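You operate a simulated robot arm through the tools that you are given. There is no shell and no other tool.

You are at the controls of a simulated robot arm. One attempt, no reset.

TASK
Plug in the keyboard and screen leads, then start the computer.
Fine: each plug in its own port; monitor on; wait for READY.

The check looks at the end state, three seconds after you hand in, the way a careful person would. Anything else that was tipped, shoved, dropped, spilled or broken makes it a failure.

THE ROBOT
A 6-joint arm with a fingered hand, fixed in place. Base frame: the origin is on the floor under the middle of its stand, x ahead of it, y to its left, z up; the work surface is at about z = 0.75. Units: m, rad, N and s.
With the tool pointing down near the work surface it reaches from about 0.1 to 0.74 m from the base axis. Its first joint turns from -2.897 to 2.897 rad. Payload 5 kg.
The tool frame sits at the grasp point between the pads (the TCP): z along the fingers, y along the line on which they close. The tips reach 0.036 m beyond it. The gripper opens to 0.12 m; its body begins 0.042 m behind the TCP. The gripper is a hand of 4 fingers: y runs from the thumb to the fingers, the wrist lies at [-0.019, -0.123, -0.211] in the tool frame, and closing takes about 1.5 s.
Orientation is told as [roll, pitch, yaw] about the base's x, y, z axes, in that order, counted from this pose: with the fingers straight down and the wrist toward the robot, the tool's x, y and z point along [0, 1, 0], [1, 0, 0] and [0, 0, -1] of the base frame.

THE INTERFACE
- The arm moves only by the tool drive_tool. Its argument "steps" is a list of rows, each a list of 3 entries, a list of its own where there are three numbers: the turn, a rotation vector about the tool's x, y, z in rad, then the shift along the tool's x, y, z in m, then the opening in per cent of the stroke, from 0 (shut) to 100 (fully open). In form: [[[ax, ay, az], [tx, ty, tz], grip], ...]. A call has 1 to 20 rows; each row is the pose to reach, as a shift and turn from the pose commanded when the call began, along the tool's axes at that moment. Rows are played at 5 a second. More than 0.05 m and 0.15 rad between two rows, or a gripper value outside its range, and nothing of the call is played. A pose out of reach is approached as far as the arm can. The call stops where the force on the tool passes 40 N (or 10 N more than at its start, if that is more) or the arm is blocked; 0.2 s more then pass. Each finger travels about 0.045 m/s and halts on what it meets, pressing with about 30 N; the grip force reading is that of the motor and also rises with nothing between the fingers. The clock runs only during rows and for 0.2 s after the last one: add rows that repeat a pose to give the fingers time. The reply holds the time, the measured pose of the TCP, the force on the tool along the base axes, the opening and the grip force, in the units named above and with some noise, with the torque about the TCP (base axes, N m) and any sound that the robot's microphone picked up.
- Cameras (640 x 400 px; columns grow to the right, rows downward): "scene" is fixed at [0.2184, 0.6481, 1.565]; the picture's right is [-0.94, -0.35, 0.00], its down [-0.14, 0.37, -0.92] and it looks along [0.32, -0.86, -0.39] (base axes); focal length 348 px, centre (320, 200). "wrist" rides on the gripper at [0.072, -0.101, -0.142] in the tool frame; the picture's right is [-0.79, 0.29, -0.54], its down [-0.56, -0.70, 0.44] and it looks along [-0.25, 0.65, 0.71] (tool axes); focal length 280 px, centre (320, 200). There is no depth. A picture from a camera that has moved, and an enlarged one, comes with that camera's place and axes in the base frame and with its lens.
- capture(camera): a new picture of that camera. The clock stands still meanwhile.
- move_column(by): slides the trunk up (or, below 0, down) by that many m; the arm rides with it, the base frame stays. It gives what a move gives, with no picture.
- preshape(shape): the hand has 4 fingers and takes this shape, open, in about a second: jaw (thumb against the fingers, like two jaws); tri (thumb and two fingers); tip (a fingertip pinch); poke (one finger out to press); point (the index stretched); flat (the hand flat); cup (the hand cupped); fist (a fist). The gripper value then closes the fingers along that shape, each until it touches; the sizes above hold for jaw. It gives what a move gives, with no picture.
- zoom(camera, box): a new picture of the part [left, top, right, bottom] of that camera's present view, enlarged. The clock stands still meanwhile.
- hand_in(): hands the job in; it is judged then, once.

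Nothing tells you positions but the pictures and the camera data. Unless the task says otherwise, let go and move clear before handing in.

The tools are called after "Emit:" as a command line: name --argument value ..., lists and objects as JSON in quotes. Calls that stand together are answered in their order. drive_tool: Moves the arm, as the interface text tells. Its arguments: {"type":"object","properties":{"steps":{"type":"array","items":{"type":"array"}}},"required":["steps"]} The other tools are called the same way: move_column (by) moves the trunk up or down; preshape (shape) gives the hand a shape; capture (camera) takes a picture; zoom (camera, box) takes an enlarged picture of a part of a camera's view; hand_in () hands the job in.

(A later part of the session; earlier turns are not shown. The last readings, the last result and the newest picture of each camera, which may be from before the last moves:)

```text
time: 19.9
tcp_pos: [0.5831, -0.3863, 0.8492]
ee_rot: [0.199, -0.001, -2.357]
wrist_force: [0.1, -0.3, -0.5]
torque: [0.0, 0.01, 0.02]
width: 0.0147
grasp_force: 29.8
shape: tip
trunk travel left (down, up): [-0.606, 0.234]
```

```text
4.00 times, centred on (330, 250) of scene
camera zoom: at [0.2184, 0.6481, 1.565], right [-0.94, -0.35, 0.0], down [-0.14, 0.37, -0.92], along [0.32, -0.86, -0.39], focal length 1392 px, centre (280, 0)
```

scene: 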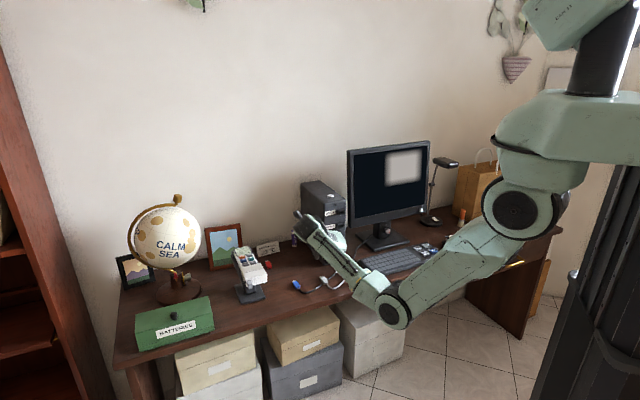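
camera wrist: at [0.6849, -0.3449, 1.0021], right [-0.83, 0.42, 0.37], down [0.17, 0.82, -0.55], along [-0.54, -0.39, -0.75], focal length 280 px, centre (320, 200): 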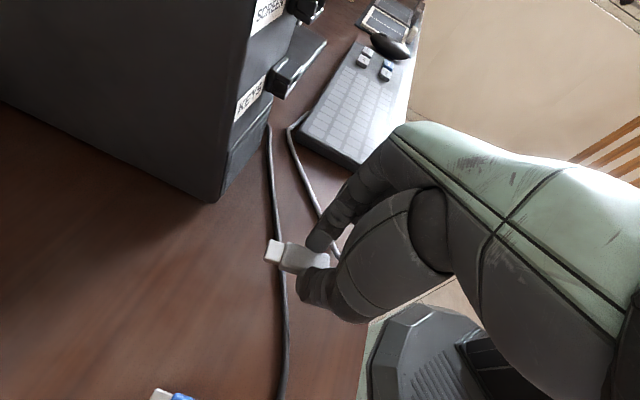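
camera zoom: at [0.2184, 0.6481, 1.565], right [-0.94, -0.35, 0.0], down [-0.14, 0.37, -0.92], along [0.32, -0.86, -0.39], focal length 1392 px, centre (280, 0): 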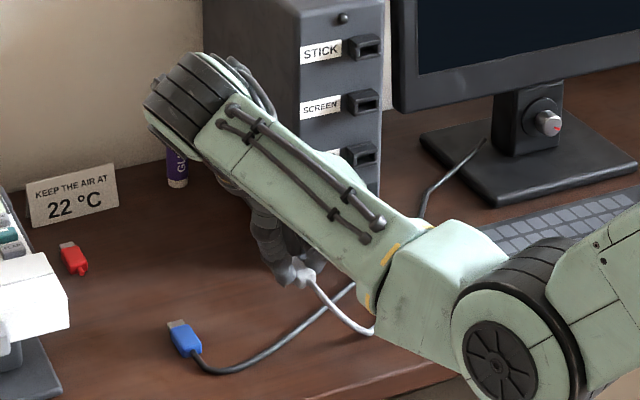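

The white plug is firmly held. I need its exact angle in the grip, so I'm zooming tighter from both cameras.

Emit:
zoom --camera "wrist" --box '[290, 232, 340, 282]'

Emit:
zoom --camera "wrist" --box '[260, 232, 320, 277]'

Emit:
zoom --camera "scene" --box '[335, 255, 380, 290]'

Emit:
zoom --camera "scene" --box '[340, 255, 370, 285]'

```text
8.00 times, centred on (315, 257) of wrist
camera zoom: at [0.6849, -0.3449, 1.0021], right [-0.83, 0.42, 0.37], down [0.17, 0.82, -0.55], along [-0.54, -0.39, -0.75], focal length 2243 px, centre (360, -256)
```

zoom: 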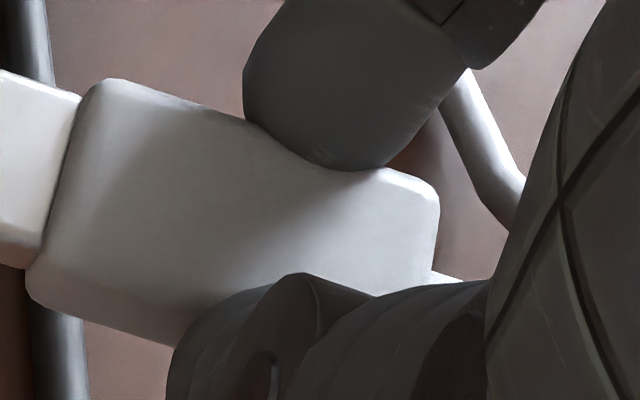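

```text
8.89 times, centred on (290, 254) of wrist
camera zoom: at [0.6849, -0.3449, 1.0021], right [-0.83, 0.42, 0.37], down [0.17, 0.82, -0.55], along [-0.54, -0.39, -0.75], focal length 2492 px, centre (587, -284)
```

zoom: 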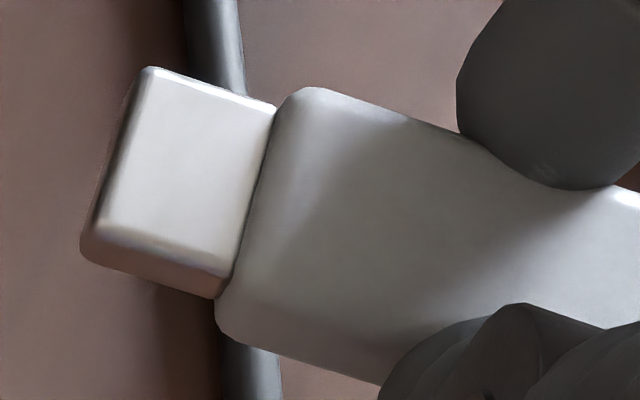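

```text
11.43 times, centred on (358, 272) of scene
camera zoom: at [0.2184, 0.6481, 1.565], right [-0.94, -0.35, 0.0], down [-0.14, 0.37, -0.92], along [0.32, -0.86, -0.39], focal length 3978 px, centre (-109, -629)
```

zoom: 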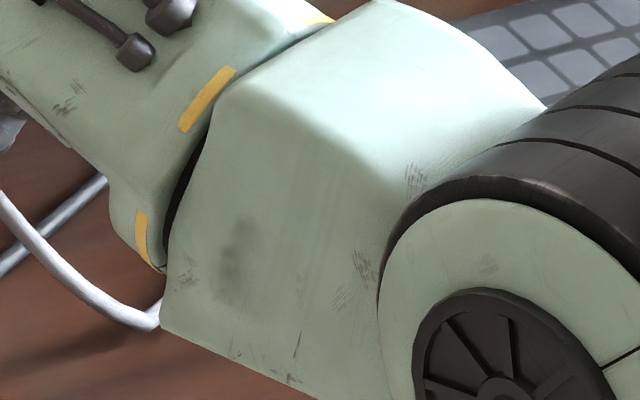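

```text
13.33 times, centred on (355, 270) of scene
camera zoom: at [0.2184, 0.6481, 1.565], right [-0.94, -0.35, 0.0], down [-0.14, 0.37, -0.92], along [0.32, -0.86, -0.39], focal length 4640 px, centre (-147, -733)
```

zoom: 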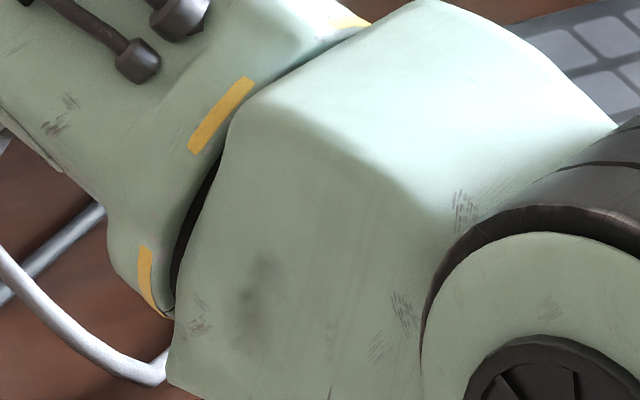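

The plug sits flat in the fingers but is yawed about 0.16 rad, nose to the left; I'll correct that with the hand. Now I'll measure the KEYS port precisely from here.

Emit:
zoom --camera "wrist" --box '[240, 20, 340, 120]'

Emit:
zoom --camera "scene" --box '[320, 200, 380, 255]'

```text
4.00 times, centred on (290, 70) of wrist
camera zoom: at [0.6849, -0.3449, 1.0021], right [-0.83, 0.42, 0.37], down [0.17, 0.82, -0.55], along [-0.54, -0.39, -0.75], focal length 1122 px, centre (440, 720)
```

zoom: 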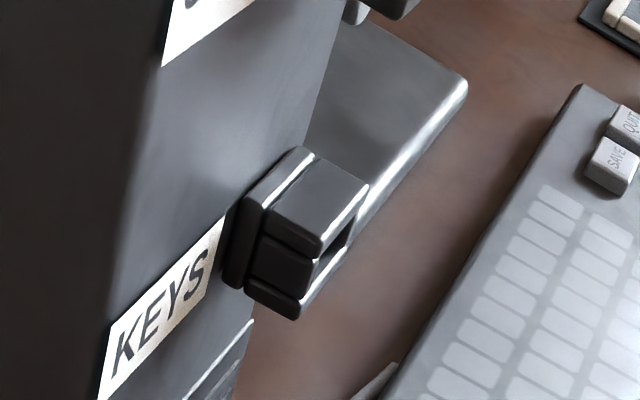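

```text
7.27 times, centred on (350, 228) of scene
camera zoom: at [0.2184, 0.6481, 1.565], right [-0.94, -0.35, 0.0], down [-0.14, 0.37, -0.92], along [0.32, -0.86, -0.39], focal length 2531 px, centre (102, 0)
```

zoom: 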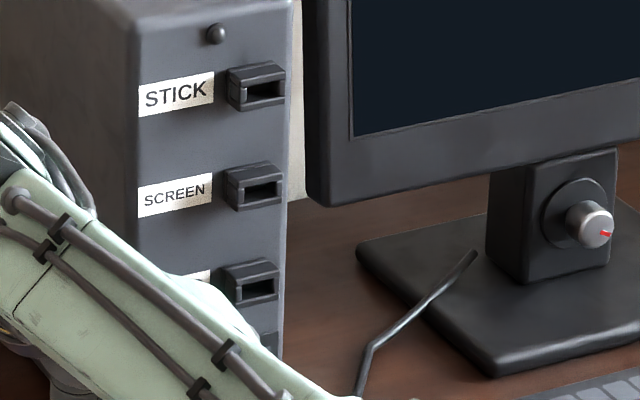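

KEYS opening: near (f 0.768, l 0.028) along the tower's facing axis, centre z ≈ 0.873–0.877. I'll yaw the hand to square the plug, move to about 3 cm in front of the port, and then compare plug and slot directly.

Emit:
drive_tool --steps '[[[-0.0066, 0, 0.0323], [0.0045, 0.0227, -0.009], 0], [[-0.0131, 0, 0.0647], [0.009, 0.0453, -0.018], 0], [[-0.0197, 0, 0.097], [0.0134, 0.068, -0.027], 0], [[-0.0262, 0, 0.1294], [0.0179, 0.0906, -0.036], 0], [[-0.0328, 0, 0.1617], [0.0224, 0.1133, -0.045], 0], [[-0.0328, 0, 0.1617], [0.0224, 0.1133, -0.045], 0]]'

Emit:
capture --camera "wrist"

Emit:
zoom --camera "scene" --box '[290, 180, 400, 290]'

Emit:
zoom --camera "wrist" --box '[190, 150, 340, 290]'

```text
time: 21.3
tcp_pos: [0.5123, -0.4753, 0.8968]
ee_rot: [0.201, 0.0, -2.524]
wrist_force: [-0.8, 0.5, 0.0]
torque: [0.03, 0.0, 0.01]
width: 0.0146
grasp_force: 30.1
shape: tip
trunk travel left (down, up): [-0.606, 0.234]
```

```text
taken
camera wrist: at [0.6194, -0.4511, 1.0507], right [-0.75, 0.55, 0.37], down [0.3, 0.78, -0.55], along [-0.59, -0.29, -0.75], focal length 280 px, centre (320, 200)
```

wrist: 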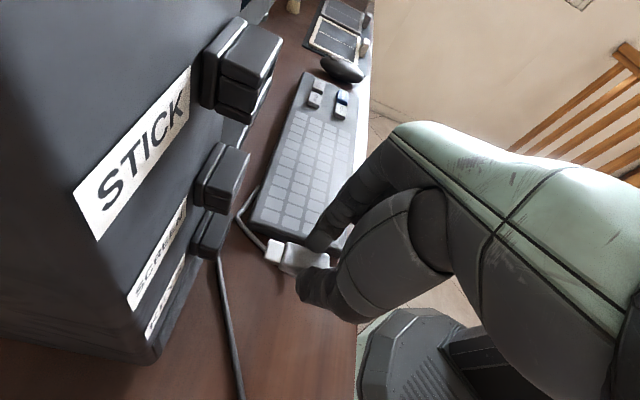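

```text
3.64 times, centred on (345, 235) of scene
camera zoom: at [0.2184, 0.6481, 1.565], right [-0.94, -0.35, 0.0], down [-0.14, 0.37, -0.92], along [0.32, -0.86, -0.39], focal length 1266 px, centre (229, 73)
```

zoom: 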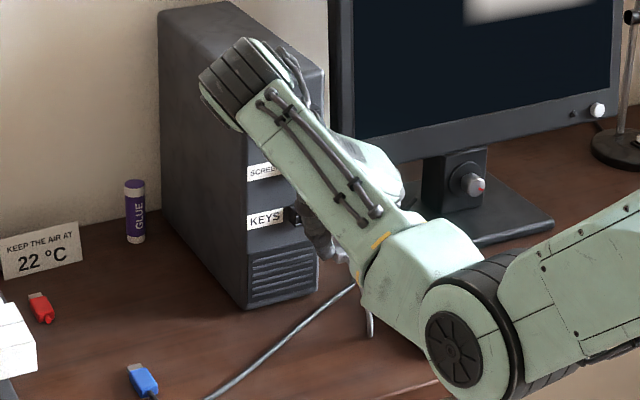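

```text
2.86 times, centred on (265, 220) of wrist
camera zoom: at [0.6194, -0.4511, 1.0507], right [-0.75, 0.55, 0.37], down [0.3, 0.78, -0.55], along [-0.59, -0.29, -0.75], focal length 801 px, centre (477, 143)
```

zoom: 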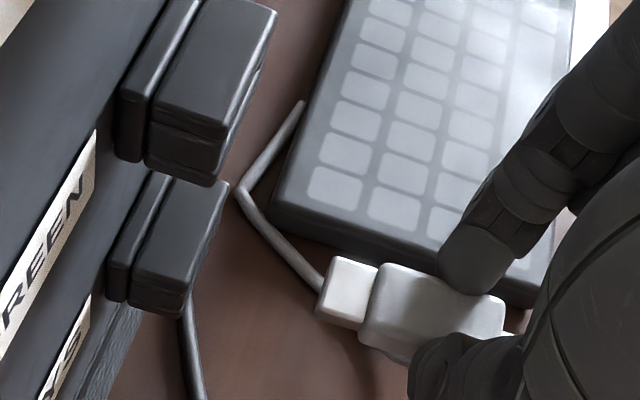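

Plug and port line up laterally within about 1 mm, but I want an independent check of the plug's height, and the forearm blocks the fixed camera. I'll raise the trunk 15 cm and bring the hand back down by the same amount so the forearm clears the view.

Emit:
move_column --by 0.15

Emit:
drive_tool --steps '[[[0, 0, 0], [-0.006, 0, 0.0294], 0], [[0, 0, 0], [-0.0119, 0, 0.0588], 0], [[0, 0, 0], [-0.0179, 0, 0.0882], 0], [[0, 0, 0], [-0.0238, 0, 0.1176], 0], [[0, 0, 0], [-0.0298, 0, 0.147], 0], [[0, 0, 0], [-0.0298, 0, 0.147], 0]]'

Emit:
zoom --camera "scene" --box '[290, 180, 400, 290]'

Emit:
capture --camera "wrist"

```text
time: 23.0
tcp_pos: [0.5119, -0.4755, 1.048]
ee_rot: [0.199, 0.0, -2.52]
wrist_force: [-0.3, -0.5, 0.7]
torque: [-0.02, 0.02, 0.03]
width: 0.0146
grasp_force: 29.9
shape: tip
trunk travel left (down, up): [-0.756, 0.084]
```

```text
time: 24.4
tcp_pos: [0.5124, -0.4763, 0.8974]
ee_rot: [0.201, -0.001, -2.523]
wrist_force: [-0.6, 0.6, 0.8]
torque: [0.02, -0.02, -0.01]
width: 0.0146
grasp_force: 30.0
shape: tip
trunk travel left (down, up): [-0.756, 0.084]
```

```text
3.64 times, centred on (345, 235) of scene
camera zoom: at [0.2184, 0.6481, 1.565], right [-0.94, -0.35, 0.0], down [-0.14, 0.37, -0.92], along [0.32, -0.86, -0.39], focal length 1266 px, centre (229, 73)
```

zoom: 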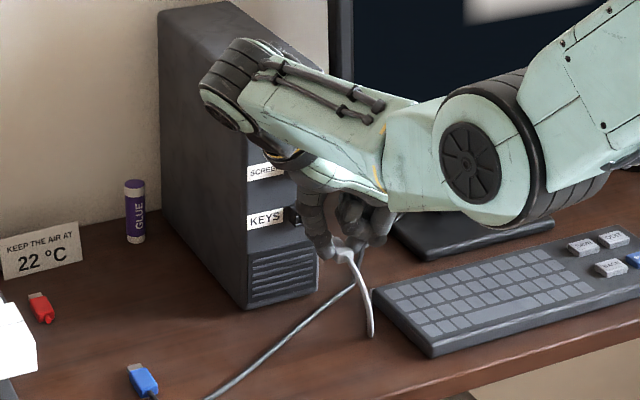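

```text
taken
camera wrist: at [0.6191, -0.4517, 1.0503], right [-0.75, 0.55, 0.37], down [0.3, 0.78, -0.55], along [-0.59, -0.29, -0.75], focal length 280 px, centre (320, 200)
```

wrist: 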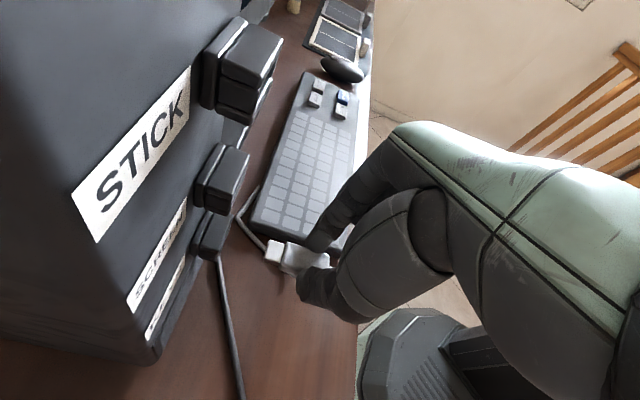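

The forearm now clears the view. I'm zooming on the held plug and the KEYS port from the fixed camera.

Emit:
zoom --camera "scene" --box '[325, 225, 365, 265]'

Emit:
zoom --camera "scene" --box '[330, 235, 355, 260]'

```text
10.00 times, centred on (345, 245) of scene
camera zoom: at [0.2184, 0.6481, 1.565], right [-0.94, -0.35, 0.0], down [-0.14, 0.37, -0.92], along [0.32, -0.86, -0.39], focal length 3480 px, centre (70, -250)
```

zoom: 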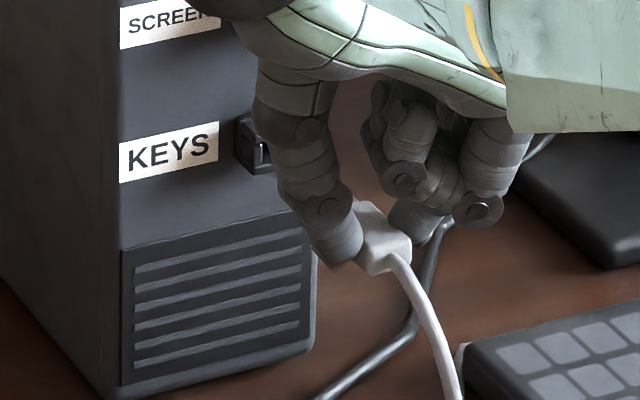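

```text
16.00 times, centred on (342, 248) of scene
camera zoom: at [0.2184, 0.6481, 1.565], right [-0.94, -0.35, 0.0], down [-0.14, 0.37, -0.92], along [0.32, -0.86, -0.39], focal length 5569 px, centre (-40, -560)
```

zoom: 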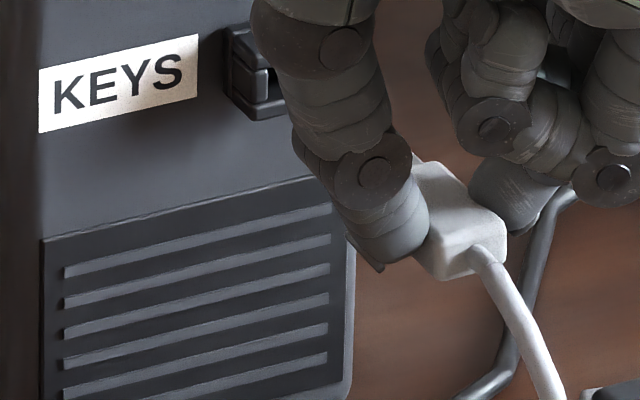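

I'll zoom further on the plug's rear to judge its tilt.

Emit:
zoom --camera "scene" --box '[343, 242, 357, 254]'

Emit:
zoom --camera "wrist" --box '[262, 232, 332, 282]'

```text
16.00 times, centred on (350, 248) of scene
camera zoom: at [0.2184, 0.6481, 1.565], right [-0.94, -0.35, 0.0], down [-0.14, 0.37, -0.92], along [0.32, -0.86, -0.39], focal length 5569 px, centre (-160, -568)
```

zoom: 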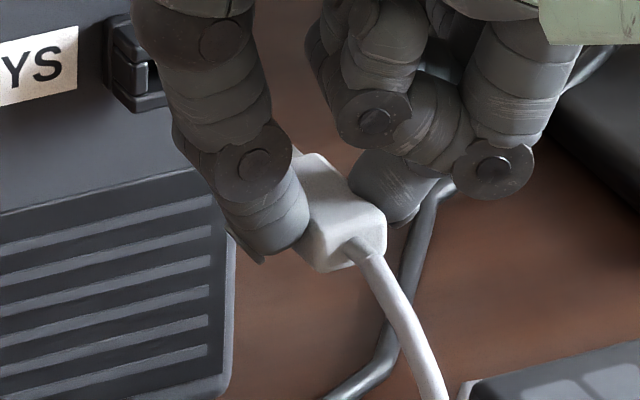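

```text
8.00 times, centred on (297, 257) of wrist
camera zoom: at [0.6191, -0.4517, 1.0503], right [-0.75, 0.55, 0.37], down [0.3, 0.78, -0.55], along [-0.59, -0.29, -0.75], focal length 2243 px, centre (504, -256)
```

zoom: 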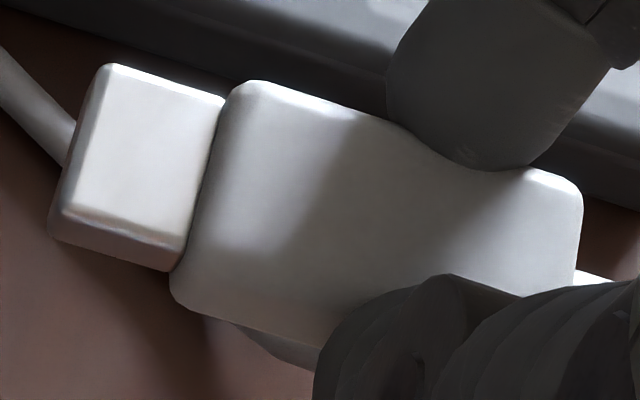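

The fixed camera shows the plug hangs lower in the grip than I assumed: its tip centre is near z ≈ 0.864 and the slot near 0.874. I'll raise it about 10 mm, shift it 5 mm left, trim the yaw slightly, move to about 15 mm from the port, and recheck.

Emit:
drive_tool --steps '[[[-0.003, 0, 0.0147], [0.002, -0.0042, -0.008], 0], [[-0.006, 0, 0.0294], [0.0155, -0.0084, -0.007], 0], [[-0.006, 0, 0.0294], [0.0155, -0.0084, -0.007], 0]]'

Emit:
zoom --camera "wrist" --box '[190, 190, 340, 290]'

Emit:
zoom --camera "scene" --box '[330, 235, 360, 260]'

```text
time: 25.2
tcp_pos: [0.5274, -0.4823, 0.9077]
ee_rot: [0.2, -0.001, -2.552]
wrist_force: [-0.6, 0.1, 0.0]
torque: [0.03, 0.0, 0.03]
width: 0.0146
grasp_force: 30.1
shape: tip
trunk travel left (down, up): [-0.756, 0.084]
```

```text
4.00 times, centred on (265, 240) of wrist
camera zoom: at [0.6348, -0.461, 1.0608], right [-0.73, 0.57, 0.37], down [0.33, 0.77, -0.54], along [-0.6, -0.28, -0.75], focal length 1122 px, centre (540, 40)
```

zoom: 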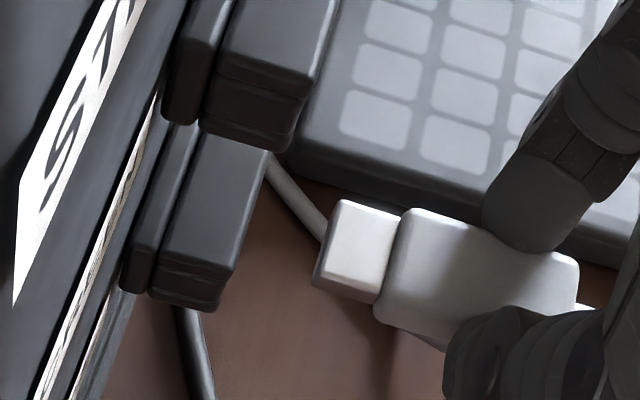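

```text
16.00 times, centred on (345, 248) of scene
camera zoom: at [0.2184, 0.6481, 1.565], right [-0.94, -0.35, 0.0], down [-0.14, 0.37, -0.92], along [0.32, -0.86, -0.39], focal length 5569 px, centre (-80, -560)
```

zoom: 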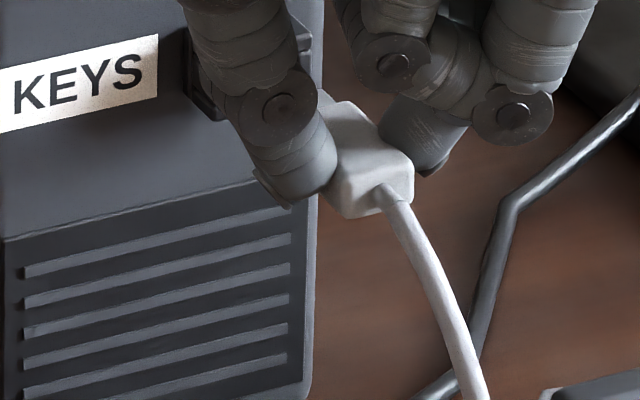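

The tip and slot now agree within about 1 mm in both directions. I'll ease forward 18 mm, just enough for the tip to enter, and watch the force.

Emit:
drive_tool --steps '[[[0, 0, 0], [0.0048, -0.001, 0.001], 0], [[0, 0, 0], [0.0096, -0.0019, 0.0019], 0], [[0, 0, 0], [0.0125, -0.0025, 0.0025], 0], [[0, 0, 0], [0.015, -0.003, 0.003], 0], [[0, 0, 0], [0.0173, -0.0035, 0.0035], 0], [[0, 0, 0], [0.0173, -0.0035, 0.0035], 0]]'

Emit:
zoom --camera "wrist" --box '[190, 190, 340, 290]'

Emit:
zoom --camera "scene" --box '[330, 235, 360, 260]'

```text
time: 26.6
tcp_pos: [0.539, -0.4945, 0.9084]
ee_rot: [0.201, -0.001, -2.551]
wrist_force: [0.2, 0.2, -0.2]
torque: [-0.01, -0.01, 0.01]
width: 0.0145
grasp_force: 29.8
shape: tip
trunk travel left (down, up): [-0.756, 0.084]
```

```text
4.00 times, centred on (265, 240) of wrist
camera zoom: at [0.6474, -0.4736, 1.0608], right [-0.73, 0.57, 0.37], down [0.33, 0.77, -0.54], along [-0.6, -0.28, -0.75], focal length 1122 px, centre (540, 40)
```

zoom: 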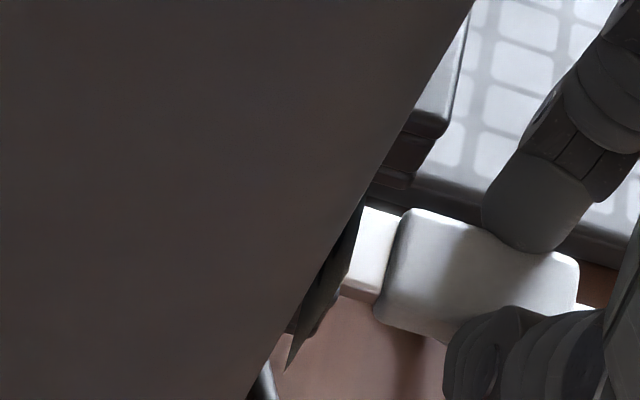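

```text
16.00 times, centred on (345, 248) of scene
camera zoom: at [0.2184, 0.6481, 1.565], right [-0.94, -0.35, 0.0], down [-0.14, 0.37, -0.92], along [0.32, -0.86, -0.39], focal length 5569 px, centre (-80, -560)
```

zoom: 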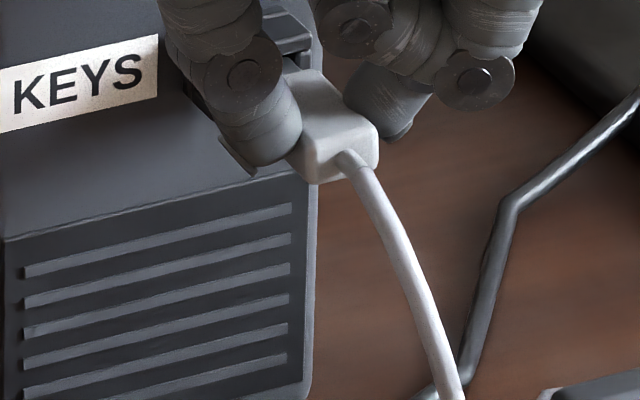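

There is no contact force yet and the tip is at the slot's mouth. I'm checking this closely before pushing on.

Emit:
zoom --camera "scene" --box '[338, 232, 356, 248]'

Emit:
zoom --camera "wrist" --box '[260, 220, 310, 270]'

```text
16.00 times, centred on (347, 240) of scene
camera zoom: at [0.2184, 0.6481, 1.565], right [-0.94, -0.35, 0.0], down [-0.14, 0.37, -0.92], along [0.32, -0.86, -0.39], focal length 5569 px, centre (-112, -440)
```

zoom: 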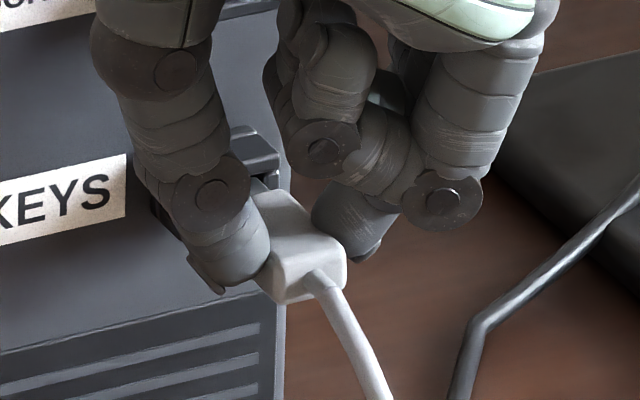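

```text
8.00 times, centred on (285, 245) of wrist
camera zoom: at [0.6474, -0.4736, 1.0608], right [-0.73, 0.57, 0.37], down [0.33, 0.77, -0.54], along [-0.6, -0.28, -0.75], focal length 2243 px, centre (600, -160)
```

zoom: 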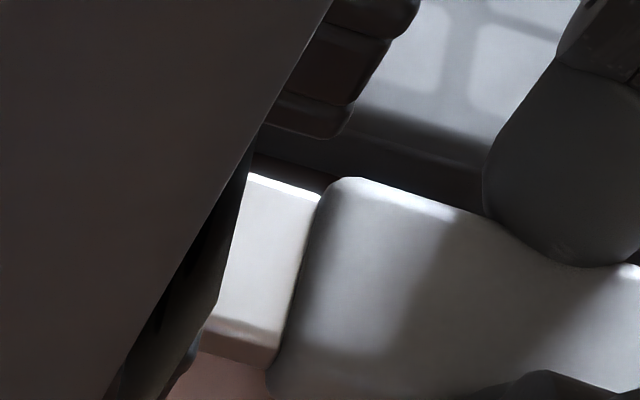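

It looks aligned. I'm pushing 6 mm further in 2 mm steps.

Emit:
drive_tool --steps '[[[0, 0, 0], [0.0019, -0.0004, 0.0004], 0], [[0, 0, 0], [0.0038, -0.0008, 0.0008], 0], [[0, 0, 0], [0.0058, -0.0012, 0.0012], 0], [[0, 0, 0], [0.0058, -0.0012, 0.0012], 0]]'

Emit:
zoom --camera "scene" --box '[338, 232, 356, 248]'

Emit:
zoom --camera "wrist" --box '[260, 220, 310, 270]'

```text
time: 27.6
tcp_pos: [0.5435, -0.4984, 0.907]
ee_rot: [0.199, -0.002, -2.552]
wrist_force: [-0.9, 1.1, -1.0]
torque: [0.02, 0.04, -0.02]
width: 0.0145
grasp_force: 30.1
shape: tip
trunk travel left (down, up): [-0.756, 0.084]
```

```text
16.00 times, centred on (347, 240) of scene
camera zoom: at [0.2184, 0.6481, 1.565], right [-0.94, -0.35, 0.0], down [-0.14, 0.37, -0.92], along [0.32, -0.86, -0.39], focal length 5569 px, centre (-112, -440)
```

zoom: 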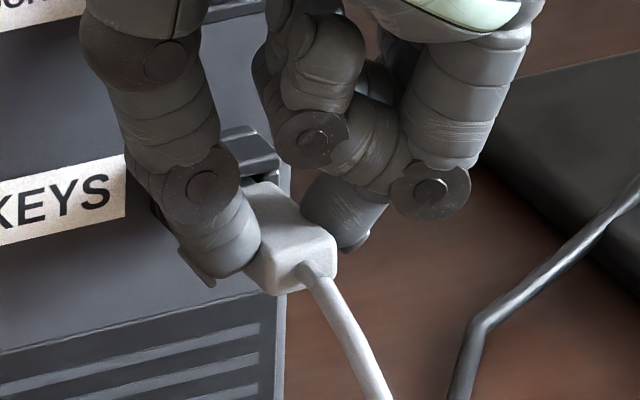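

```text
8.00 times, centred on (285, 245) of wrist
camera zoom: at [0.6515, -0.4776, 1.0604], right [-0.73, 0.57, 0.37], down [0.33, 0.77, -0.54], along [-0.6, -0.28, -0.75], focal length 2243 px, centre (600, -160)
```

zoom: 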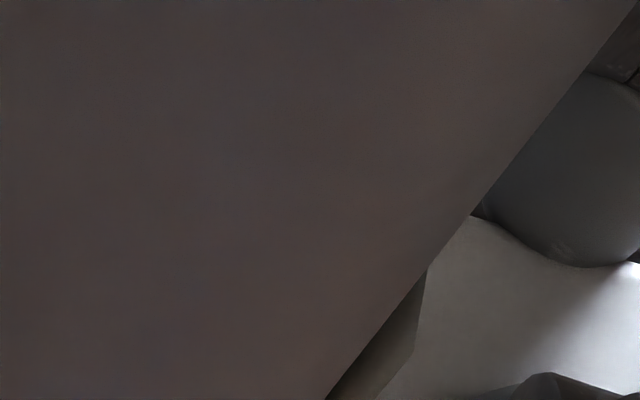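

A light resistance of about 1.4 N, which fits a plug sliding in. Pushing the last few millimetres until it seats.

Emit:
drive_tool --steps '[[[0, 0, 0], [0.0014, -0.0003, 0.0003], 0], [[0, 0, 0], [0.0029, -0.0006, 0.0006], 0], [[0, 0, 0], [0.0043, -0.0009, 0.0009], 0], [[0, 0, 0], [0.0043, -0.0009, 0.0009], 0]]'

Emit:
zoom --camera "scene" --box '[338, 232, 356, 248]'

```text
time: 28.6
tcp_pos: [0.546, -0.5004, 0.9074]
ee_rot: [0.199, -0.001, -2.552]
wrist_force: [-2.1, -0.1, -3.1]
torque: [0.05, 0.0, -0.03]
width: 0.0148
grasp_force: 30.0
shape: tip
trunk travel left (down, up): [-0.756, 0.084]
```

```text
16.00 times, centred on (347, 240) of scene
camera zoom: at [0.2184, 0.6481, 1.565], right [-0.94, -0.35, 0.0], down [-0.14, 0.37, -0.92], along [0.32, -0.86, -0.39], focal length 5569 px, centre (-112, -440)
```

zoom: 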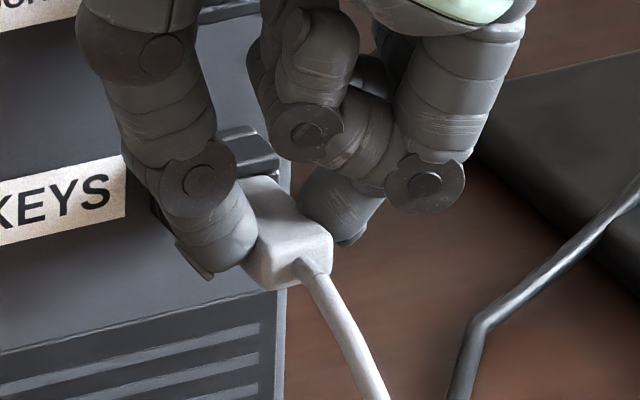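

The force is still small, with slight vertical rubbing. I'll continue another 4 mm.

Emit:
drive_tool --steps '[[[0, 0, 0], [0.0014, -0.0003, 0.0003], 0], [[0, 0, 0], [0.0029, -0.0006, 0.0006], 0], [[0, 0, 0], [0.0043, -0.0009, 0.0009], 0], [[0, 0, 0], [0.0043, -0.0009, 0.0009], 0]]'

Emit:
zoom --camera "scene" --box '[338, 232, 356, 248]'

Emit:
capture --camera "scene"

```text
time: 29.6
tcp_pos: [0.5448, -0.5002, 0.9083]
ee_rot: [0.199, -0.001, -2.551]
wrist_force: [-3.4, -0.5, -5.8]
torque: [0.08, 0.01, -0.04]
width: 0.0146
grasp_force: 29.9
shape: tip
out of reach, approached as far as the arm can: row 1, 2, 3, 4
trunk travel left (down, up): [-0.756, 0.084]
```

```text
16.00 times, centred on (347, 240) of scene
camera zoom: at [0.2184, 0.6481, 1.565], right [-0.94, -0.35, 0.0], down [-0.14, 0.37, -0.92], along [0.32, -0.86, -0.39], focal length 5569 px, centre (-112, -440)
```

zoom: 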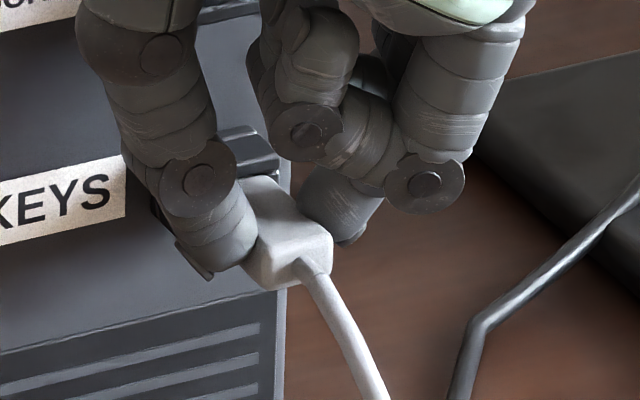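

```text
taken
```

scene: 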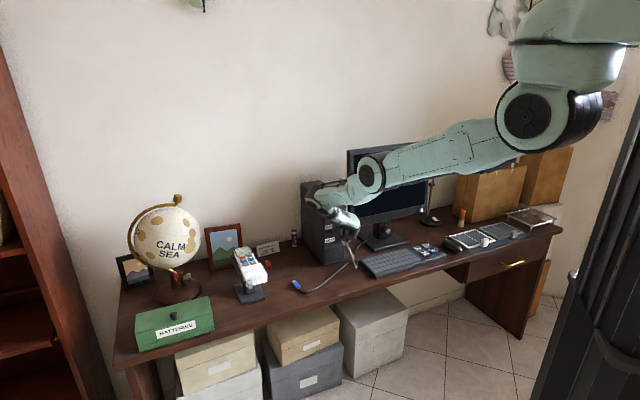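

The arm ran out of reach just before seating because the trunk is too high; the tip is in the slot. I'll pull straight back 35 mm, lower the trunk 8 cm, raise the hand the same amount, and try again.

Emit:
drive_tool --steps '[[[0, 0, 0], [-0.0067, 0.0014, -0.0014], 0], [[0, 0, 0], [-0.0134, 0.0027, -0.0027], 0], [[0, 0, 0], [-0.0202, 0.0041, -0.0041], 0], [[0, 0, 0], [-0.0269, 0.0054, -0.0054], 0], [[0, 0, 0], [-0.0336, 0.0068, -0.0068], 0], [[0, 0, 0], [-0.0336, 0.0068, -0.0068], 0]]'

Emit:
zoom --camera "wrist" --box '[190, 190, 340, 290]'

```text
time: 31.0
tcp_pos: [0.5403, -0.4886, 0.8942]
ee_rot: [0.198, 0.0, -2.552]
wrist_force: [0.0, -0.8, -1.3]
torque: [-0.01, 0.0, -0.03]
width: 0.0142
grasp_force: 30.2
shape: tip
out of reach, approached as far as the arm can: row 1, 2, 3, 4, 5, 6
trunk travel left (down, up): [-0.756, 0.084]
```

```text
4.00 times, centred on (265, 240) of wrist
camera zoom: at [0.6488, -0.4677, 1.0463], right [-0.73, 0.57, 0.38], down [0.32, 0.77, -0.54], along [-0.6, -0.27, -0.75], focal length 1122 px, centre (540, 40)
```

zoom: 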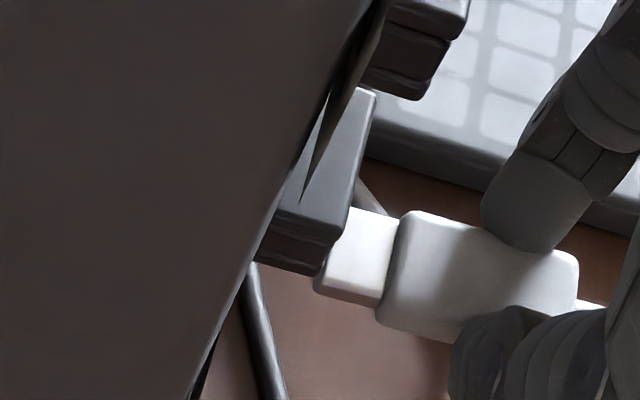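

Near full stretch the arm drifted down and left while backing out; the plug is out of the slot and still held. I'll lower the trunk 8 cm to get away from that stretched pose, which leaves the fingers about 2.5 cm above the desk, then re-establish the approach.

Emit:
move_column --by -0.08

Emit:
drive_tool --steps '[[[0, 0, 0], [-0.005, 0.001, -0.001], 0], [[0, 0, 0], [-0.01, 0.002, -0.002], 0], [[0, 0, 0], [-0.01, 0.002, -0.002], 0]]'

Emit:
capture --camera "wrist"

Emit:
capture --camera "scene"

```text
time: 32.2
tcp_pos: [0.5396, -0.489, 0.8147]
ee_rot: [0.198, -0.001, -2.552]
wrist_force: [-0.1, 0.2, -0.9]
torque: [0.03, 0.0, -0.01]
width: 0.0145
grasp_force: 30.5
shape: tip
trunk travel left (down, up): [-0.676, 0.164]
```

```text
time: 33.0
tcp_pos: [0.5391, -0.4846, 0.8103]
ee_rot: [0.197, -0.003, -2.554]
wrist_force: [0.3, 0.8, -0.1]
torque: [-0.01, 0.02, -0.03]
width: 0.0147
grasp_force: 30.2
shape: tip
out of reach, approached as far as the arm can: row 1, 2, 3
trunk travel left (down, up): [-0.676, 0.164]
```

```text
taken
camera wrist: at [0.6475, -0.4645, 0.9627], right [-0.73, 0.57, 0.38], down [0.33, 0.77, -0.55], along [-0.6, -0.27, -0.75], focal length 280 px, centre (320, 200)
```

wrist: 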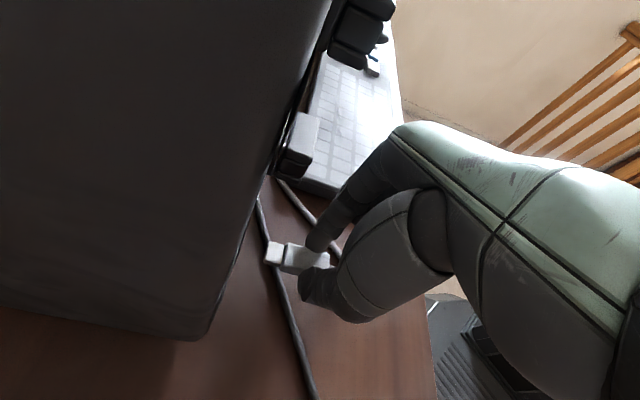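

```text
taken
```

scene: 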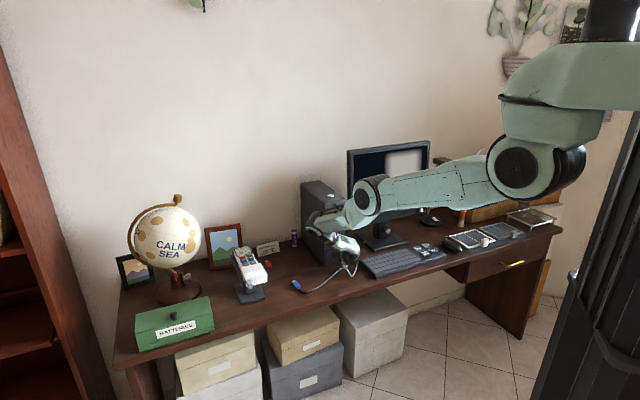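

The arm is stuck in a straight-elbow pose, so pure retreat only swings it. An upward and backward move should bend the elbow again; there is plenty of room below the KEYS hood for 3 cm of rise.

Emit:
drive_tool --steps '[[[0, 0, 0], [-0.0076, 0.0019, -0.0117], 0], [[0, 0, 0], [-0.0153, 0.0039, -0.0235], 0], [[0, 0, 0], [-0.0229, 0.0058, -0.0352], 0], [[0, 0, 0], [-0.0229, 0.0058, -0.0352], 0]]'

Emit:
capture --camera "scene"

```text
time: 34.0
tcp_pos: [0.5461, -0.484, 0.8184]
ee_rot: [0.197, -0.002, -2.554]
wrist_force: [-0.3, -0.4, -0.3]
torque: [0.01, -0.01, 0.01]
width: 0.0143
grasp_force: 30.2
shape: tip
out of reach, approached as far as the arm can: row 1, 2, 3, 4
trunk travel left (down, up): [-0.676, 0.164]
```

```text
taken
```

scene: 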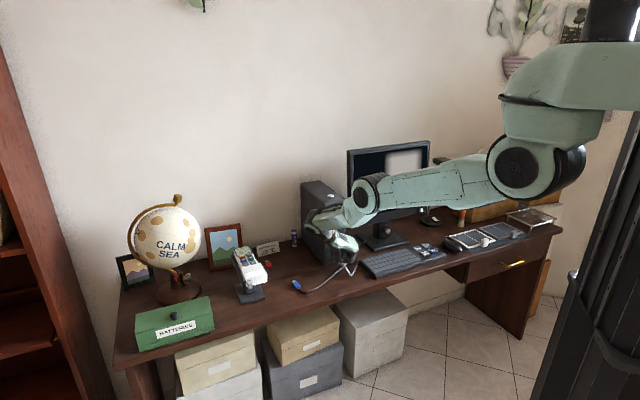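

Still stuck, so I'll look closely at the elbow to understand which way it is bent.

Emit:
zoom --camera "scene" --box '[290, 110, 600, 290]'

Emit:
zoom --camera "scene" --box '[300, 175, 400, 275]'

```text
2.06 times, centred on (445, 200) of scene
camera zoom: at [0.2184, 0.6481, 1.565], right [-0.94, -0.35, 0.0], down [-0.14, 0.37, -0.92], along [0.32, -0.86, -0.39], focal length 718 px, centre (62, 200)
```

zoom: 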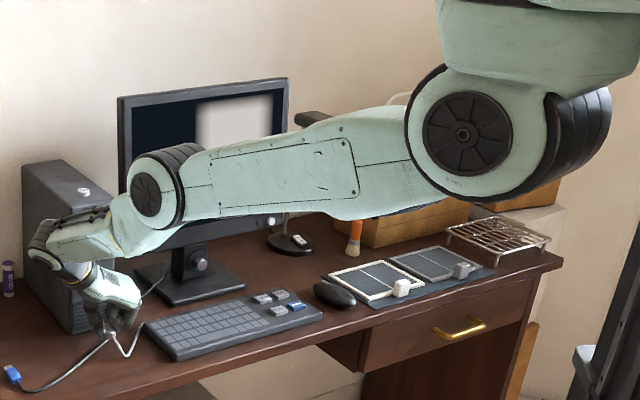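

```text
4.00 times, centred on (350, 225) of scene
camera zoom: at [0.2184, 0.6481, 1.565], right [-0.94, -0.35, 0.0], down [-0.14, 0.37, -0.92], along [0.32, -0.86, -0.39], focal length 1392 px, centre (200, 100)
```

zoom: 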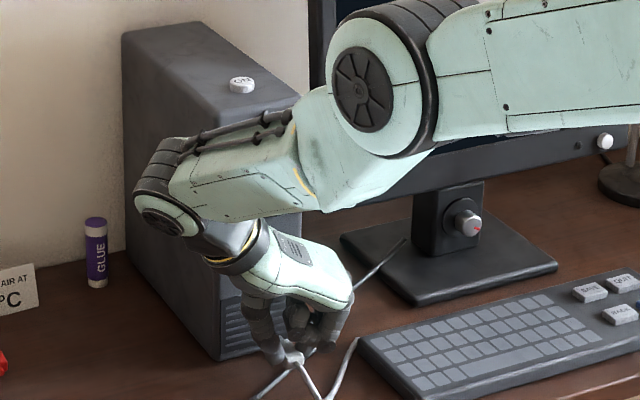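

The elbow sits straight, or slightly past straight. Tilting the fingers forward makes the solver bend the elbow the useful way, so I'll do that while asking for a small retreat.

Emit:
drive_tool --steps '[[[0, 0.1, 0], [-0.0089, 0.0019, -0.0052], 0], [[0, 0.2, 0], [-0.0179, 0.0039, -0.0104], 0], [[0, 0.3, 0], [-0.0268, 0.0058, -0.0156], 0], [[0, 0.3, 0], [-0.0268, 0.0058, -0.0156], 0]]'

Emit:
zoom --camera "scene" --box '[290, 110, 600, 290]'

```text
time: 34.8
tcp_pos: [0.5632, -0.4716, 0.7851]
ee_rot: [0.475, -0.003, -2.555]
wrist_force: [-3.8, 5.6, 22.2]
torque: [0.31, -0.04, 0.06]
width: 0.0161
grasp_force: 29.8
shape: tip
out of reach, approached as far as the arm can: row 1, 2, 3
trunk travel left (down, up): [-0.676, 0.164]
stopped in row 3: the force on the tool passed its limit at 49 N (the readings are from after the stop); the commanded pose is now the measured one
```

```text
2.06 times, centred on (445, 200) of scene
camera zoom: at [0.2184, 0.6481, 1.565], right [-0.94, -0.35, 0.0], down [-0.14, 0.37, -0.92], along [0.32, -0.86, -0.39], focal length 718 px, centre (62, 200)
```

zoom: 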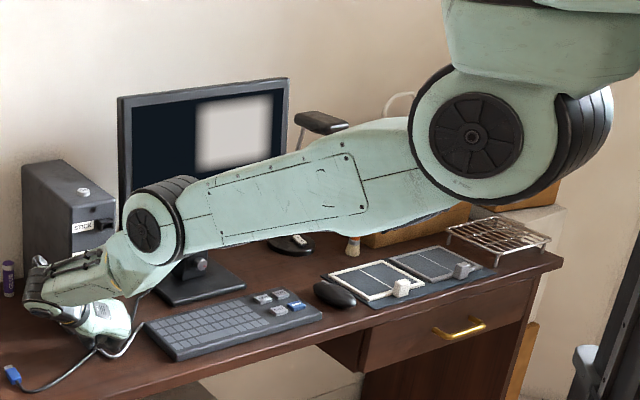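

The arm swung down and pressed the fingers onto the desk (49 N), and the motion stopped. I'll lift clear with the trunk, which doesn't depend on the arm's pose.

Emit:
move_column --by 0.05

Emit:
capture --camera "wrist"

Emit:
zoom --camera "scene" --box '[290, 190, 390, 290]'

```text
time: 35.7
tcp_pos: [0.5626, -0.4712, 0.8307]
ee_rot: [0.468, -0.002, -2.555]
wrist_force: [-0.7, 0.4, 0.5]
torque: [0.01, 0.04, 0.0]
width: 0.0154
grasp_force: 29.8
shape: tip
trunk travel left (down, up): [-0.726, 0.114]
```

```text
taken
camera wrist: at [0.6484, -0.415, 0.9885], right [-0.77, 0.63, 0.13], down [0.41, 0.64, -0.65], along [-0.49, -0.44, -0.75], focal length 280 px, centre (320, 200)
```

wrist: 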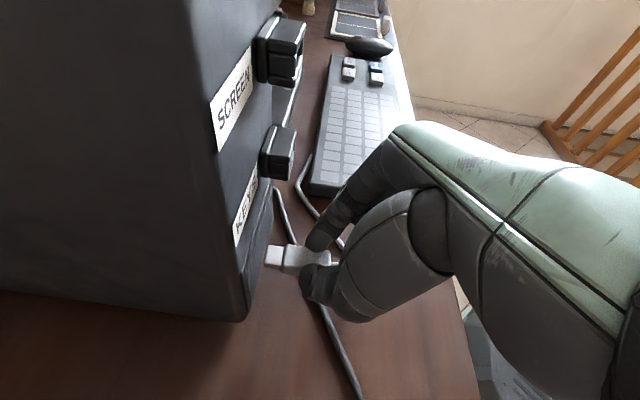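

```text
4.00 times, centred on (340, 240) of scene
camera zoom: at [0.2184, 0.6481, 1.565], right [-0.94, -0.35, 0.0], down [-0.14, 0.37, -0.92], along [0.32, -0.86, -0.39], focal length 1392 px, centre (240, 40)
```

zoom: 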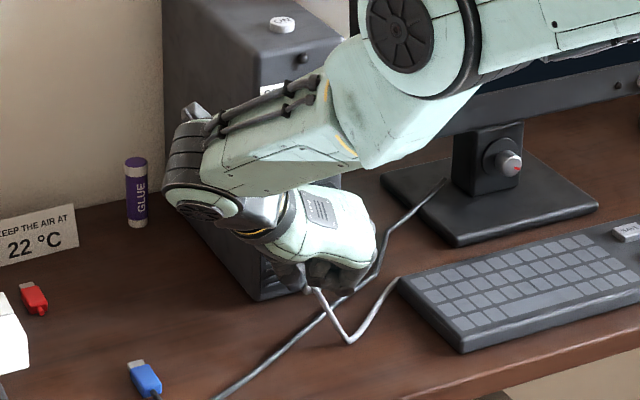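

The plug is still held and the hand is clear of the desk. I'll test a small up-and-back move.

Emit:
drive_tool --steps '[[[0, 0, 0], [-0.0065, 0.002, -0.0089], 0], [[0, 0, 0], [-0.0129, 0.0039, -0.0178], 0], [[0, 0, 0], [-0.0129, 0.0039, -0.0178], 0]]'

```text
time: 36.5
tcp_pos: [0.5636, -0.471, 0.8302]
ee_rot: [0.468, -0.003, -2.555]
wrist_force: [0.3, 0.0, -0.8]
torque: [0.0, -0.03, 0.0]
width: 0.0152
grasp_force: 30.3
shape: tip
out of reach, approached as far as the arm can: row 1, 2, 3
trunk travel left (down, up): [-0.726, 0.114]
```

It is still locked. My plan is to slide left along the arm's natural arc, past the tower's left side, where I can tilt and extend freely to re-bend the elbow.

Emit:
drive_tool --steps '[[[0, 0, 0], [-0.0112, -0.0245, -0.0076], 0], [[0, 0, 0], [-0.0224, -0.049, -0.0151], 0], [[0, 0, 0], [-0.0336, -0.0735, -0.0227], 0], [[0, 0, 0], [-0.0336, -0.0735, -0.0227], 0]]'

Emit:
capture --camera "scene"

Emit:
capture --camera "wrist"

```text
time: 37.5
tcp_pos: [0.6027, -0.3963, 0.835]
ee_rot: [0.469, -0.003, -2.556]
wrist_force: [0.5, -0.3, -0.6]
torque: [0.01, -0.02, 0.0]
width: 0.0155
grasp_force: 30.0
shape: tip
trunk travel left (down, up): [-0.726, 0.114]
```

```text
taken
```

scene: 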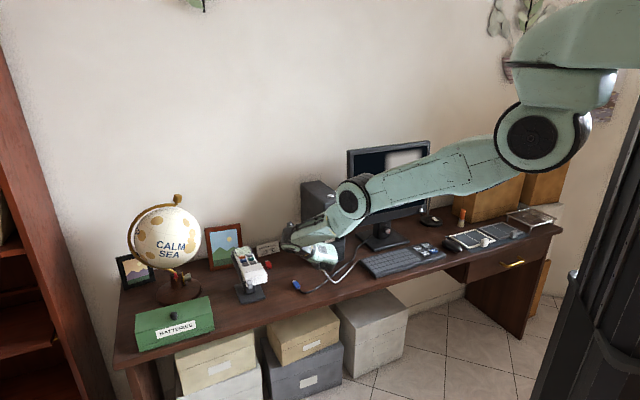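

```text
taken
camera wrist: at [0.6878, -0.3406, 0.9928], right [-0.76, 0.63, 0.13], down [0.42, 0.64, -0.65], along [-0.49, -0.44, -0.75], focal length 280 px, centre (320, 200)
```

wrist: 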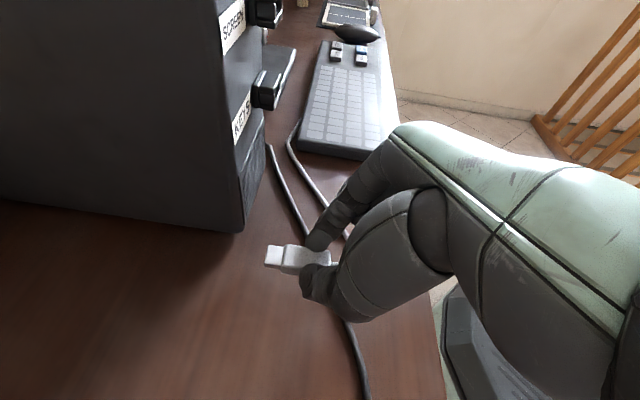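

This target was reached exactly, so the arm is free again. I'll retreat and rise a bit here to get a properly bent elbow.

Emit:
drive_tool --steps '[[[0, 0, 0], [-0.0064, 0.002, -0.0123], 0], [[0, 0, 0], [-0.0129, 0.0039, -0.0245], 0], [[0, 0, 0], [-0.0129, 0.0039, -0.0245], 0]]'

Emit:
capture --camera "scene"

```text
time: 38.3
tcp_pos: [0.6055, -0.3923, 0.8357]
ee_rot: [0.468, -0.006, -2.556]
wrist_force: [-0.1, -1.0, -0.2]
torque: [0.03, 0.01, 0.01]
width: 0.0157
grasp_force: 29.7
shape: tip
out of reach, approached as far as the arm can: row 1, 2, 3
trunk travel left (down, up): [-0.726, 0.114]
```

```text
taken
```

scene: 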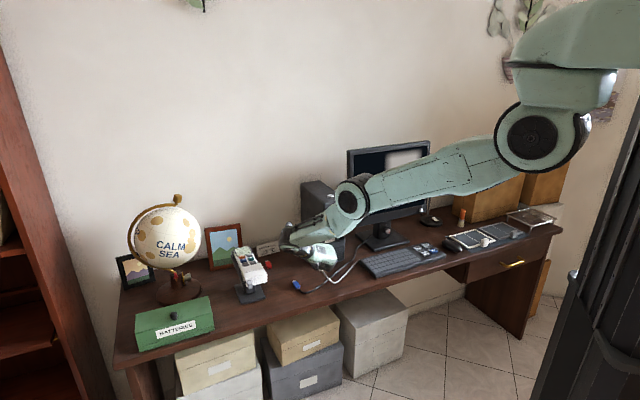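

Inward moves remain blocked while outward ones work, which means the elbow is just past straight. Here beside the tower there is free space ahead, so I'll pitch the hand up about its wrist, which should fold the elbow the right way, staying left of the tower.

Emit:
drive_tool --steps '[[[0, 0.133, 0], [0.0278, -0.007, -0.0044], 0], [[0, 0.267, 0], [0.055, -0.014, -0.0125], 0], [[0, 0.4, 0], [0.0807, -0.02, -0.0241], 0], [[0, 0.4, 0], [0.0807, -0.02, -0.0241], 0]]'

Emit:
capture --camera "scene"

Emit:
capture --camera "wrist"

```text
time: 39.3
tcp_pos: [0.6489, -0.4308, 0.8968]
ee_rot: [0.869, -0.002, -2.553]
wrist_force: [-0.2, -0.4, 0.2]
torque: [0.0, 0.04, 0.0]
width: 0.0155
grasp_force: 30.1
shape: tip
out of reach, approached as far as the arm can: row 2, 3, 4
trunk travel left (down, up): [-0.726, 0.114]
```

```text
taken
```

scene: 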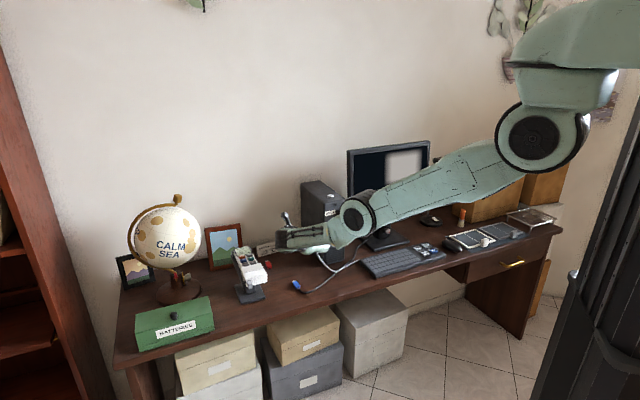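

```text
taken
camera wrist: at [0.6994, -0.3212, 1.042], right [-0.75, 0.61, -0.25], down [0.57, 0.41, -0.72], along [-0.33, -0.68, -0.65], focal length 280 px, centre (320, 200)
```

wrist: 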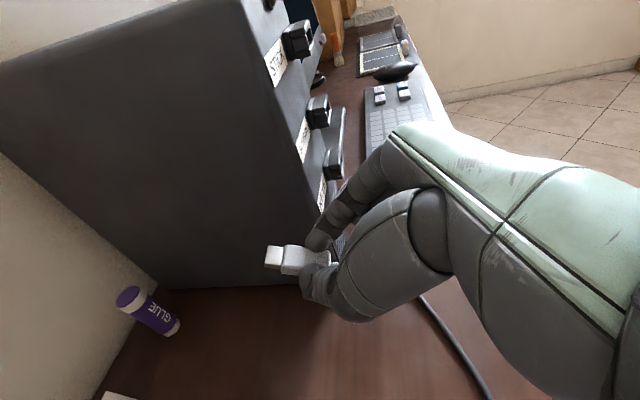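

The forearm has lifted relative to the upper arm, so the elbow is bent the right way. I'll test a straight retreat of 4 cm.

Emit:
drive_tool --steps '[[[0, 0, 0], [-0.0127, 0.0039, -0.015], 0], [[0, 0, 0], [-0.0253, 0.0078, -0.03], 0], [[0, 0, 0], [-0.0253, 0.0078, -0.03], 0]]'

```text
time: 40.1
tcp_pos: [0.6217, -0.4006, 0.8962]
ee_rot: [0.867, -0.004, -2.556]
wrist_force: [-0.1, -0.1, -0.7]
torque: [-0.01, -0.04, 0.02]
width: 0.0159
grasp_force: 30.2
shape: tip
trunk travel left (down, up): [-0.726, 0.114]
```

The retreat works normally again. Now I'll rise and untilt to a comfortable pose well clear of everything, then lower the trunk for better reach.

Emit:
drive_tool --steps '[[[0, -0.1, 0], [0.011, 0.0031, -0.0195], 0], [[0, -0.2, 0], [0.0219, 0.0062, -0.039], 0], [[0, -0.3, 0], [0.0329, 0.0093, -0.0586], 0], [[0, -0.4, 0], [0.0438, 0.0124, -0.0781], 0], [[0, -0.4, 0], [0.0438, 0.0124, -0.0781], 0]]'

Emit:
move_column --by -0.12

Emit:
capture --camera "scene"

Emit:
capture --camera "wrist"

```text
time: 41.3
tcp_pos: [0.5933, -0.3805, 0.9797]
ee_rot: [0.466, -0.004, -2.554]
wrist_force: [-0.4, -0.5, -1.0]
torque: [-0.02, 0.02, -0.01]
width: 0.0155
grasp_force: 30.4
shape: tip
trunk travel left (down, up): [-0.726, 0.114]
```

```text
time: 42.8
tcp_pos: [0.5933, -0.382, 0.861]
ee_rot: [0.469, -0.004, -2.556]
wrist_force: [0.9, -0.2, 0.8]
torque: [0.01, 0.0, 0.01]
width: 0.0156
grasp_force: 29.7
shape: tip
trunk travel left (down, up): [-0.606, 0.234]
```

```text
taken
```

scene: 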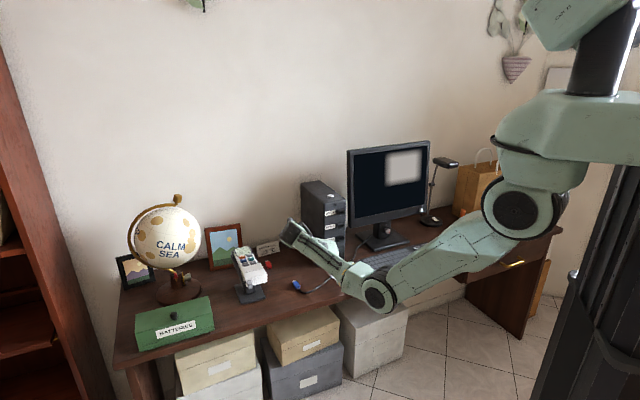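

```text
taken
camera wrist: at [0.6788, -0.3255, 1.0188], right [-0.77, 0.63, 0.13], down [0.41, 0.64, -0.65], along [-0.49, -0.44, -0.75], focal length 280 px, centre (320, 200)
```

wrist: 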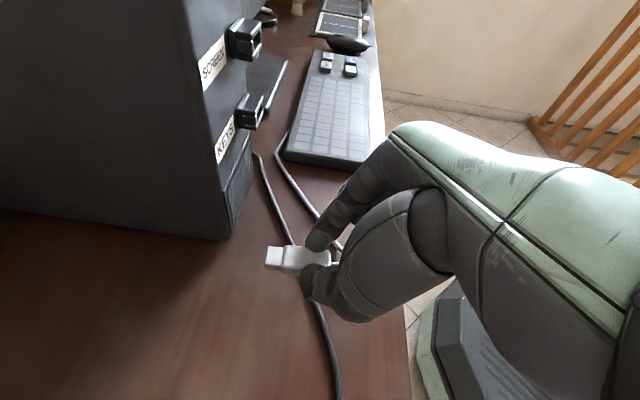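

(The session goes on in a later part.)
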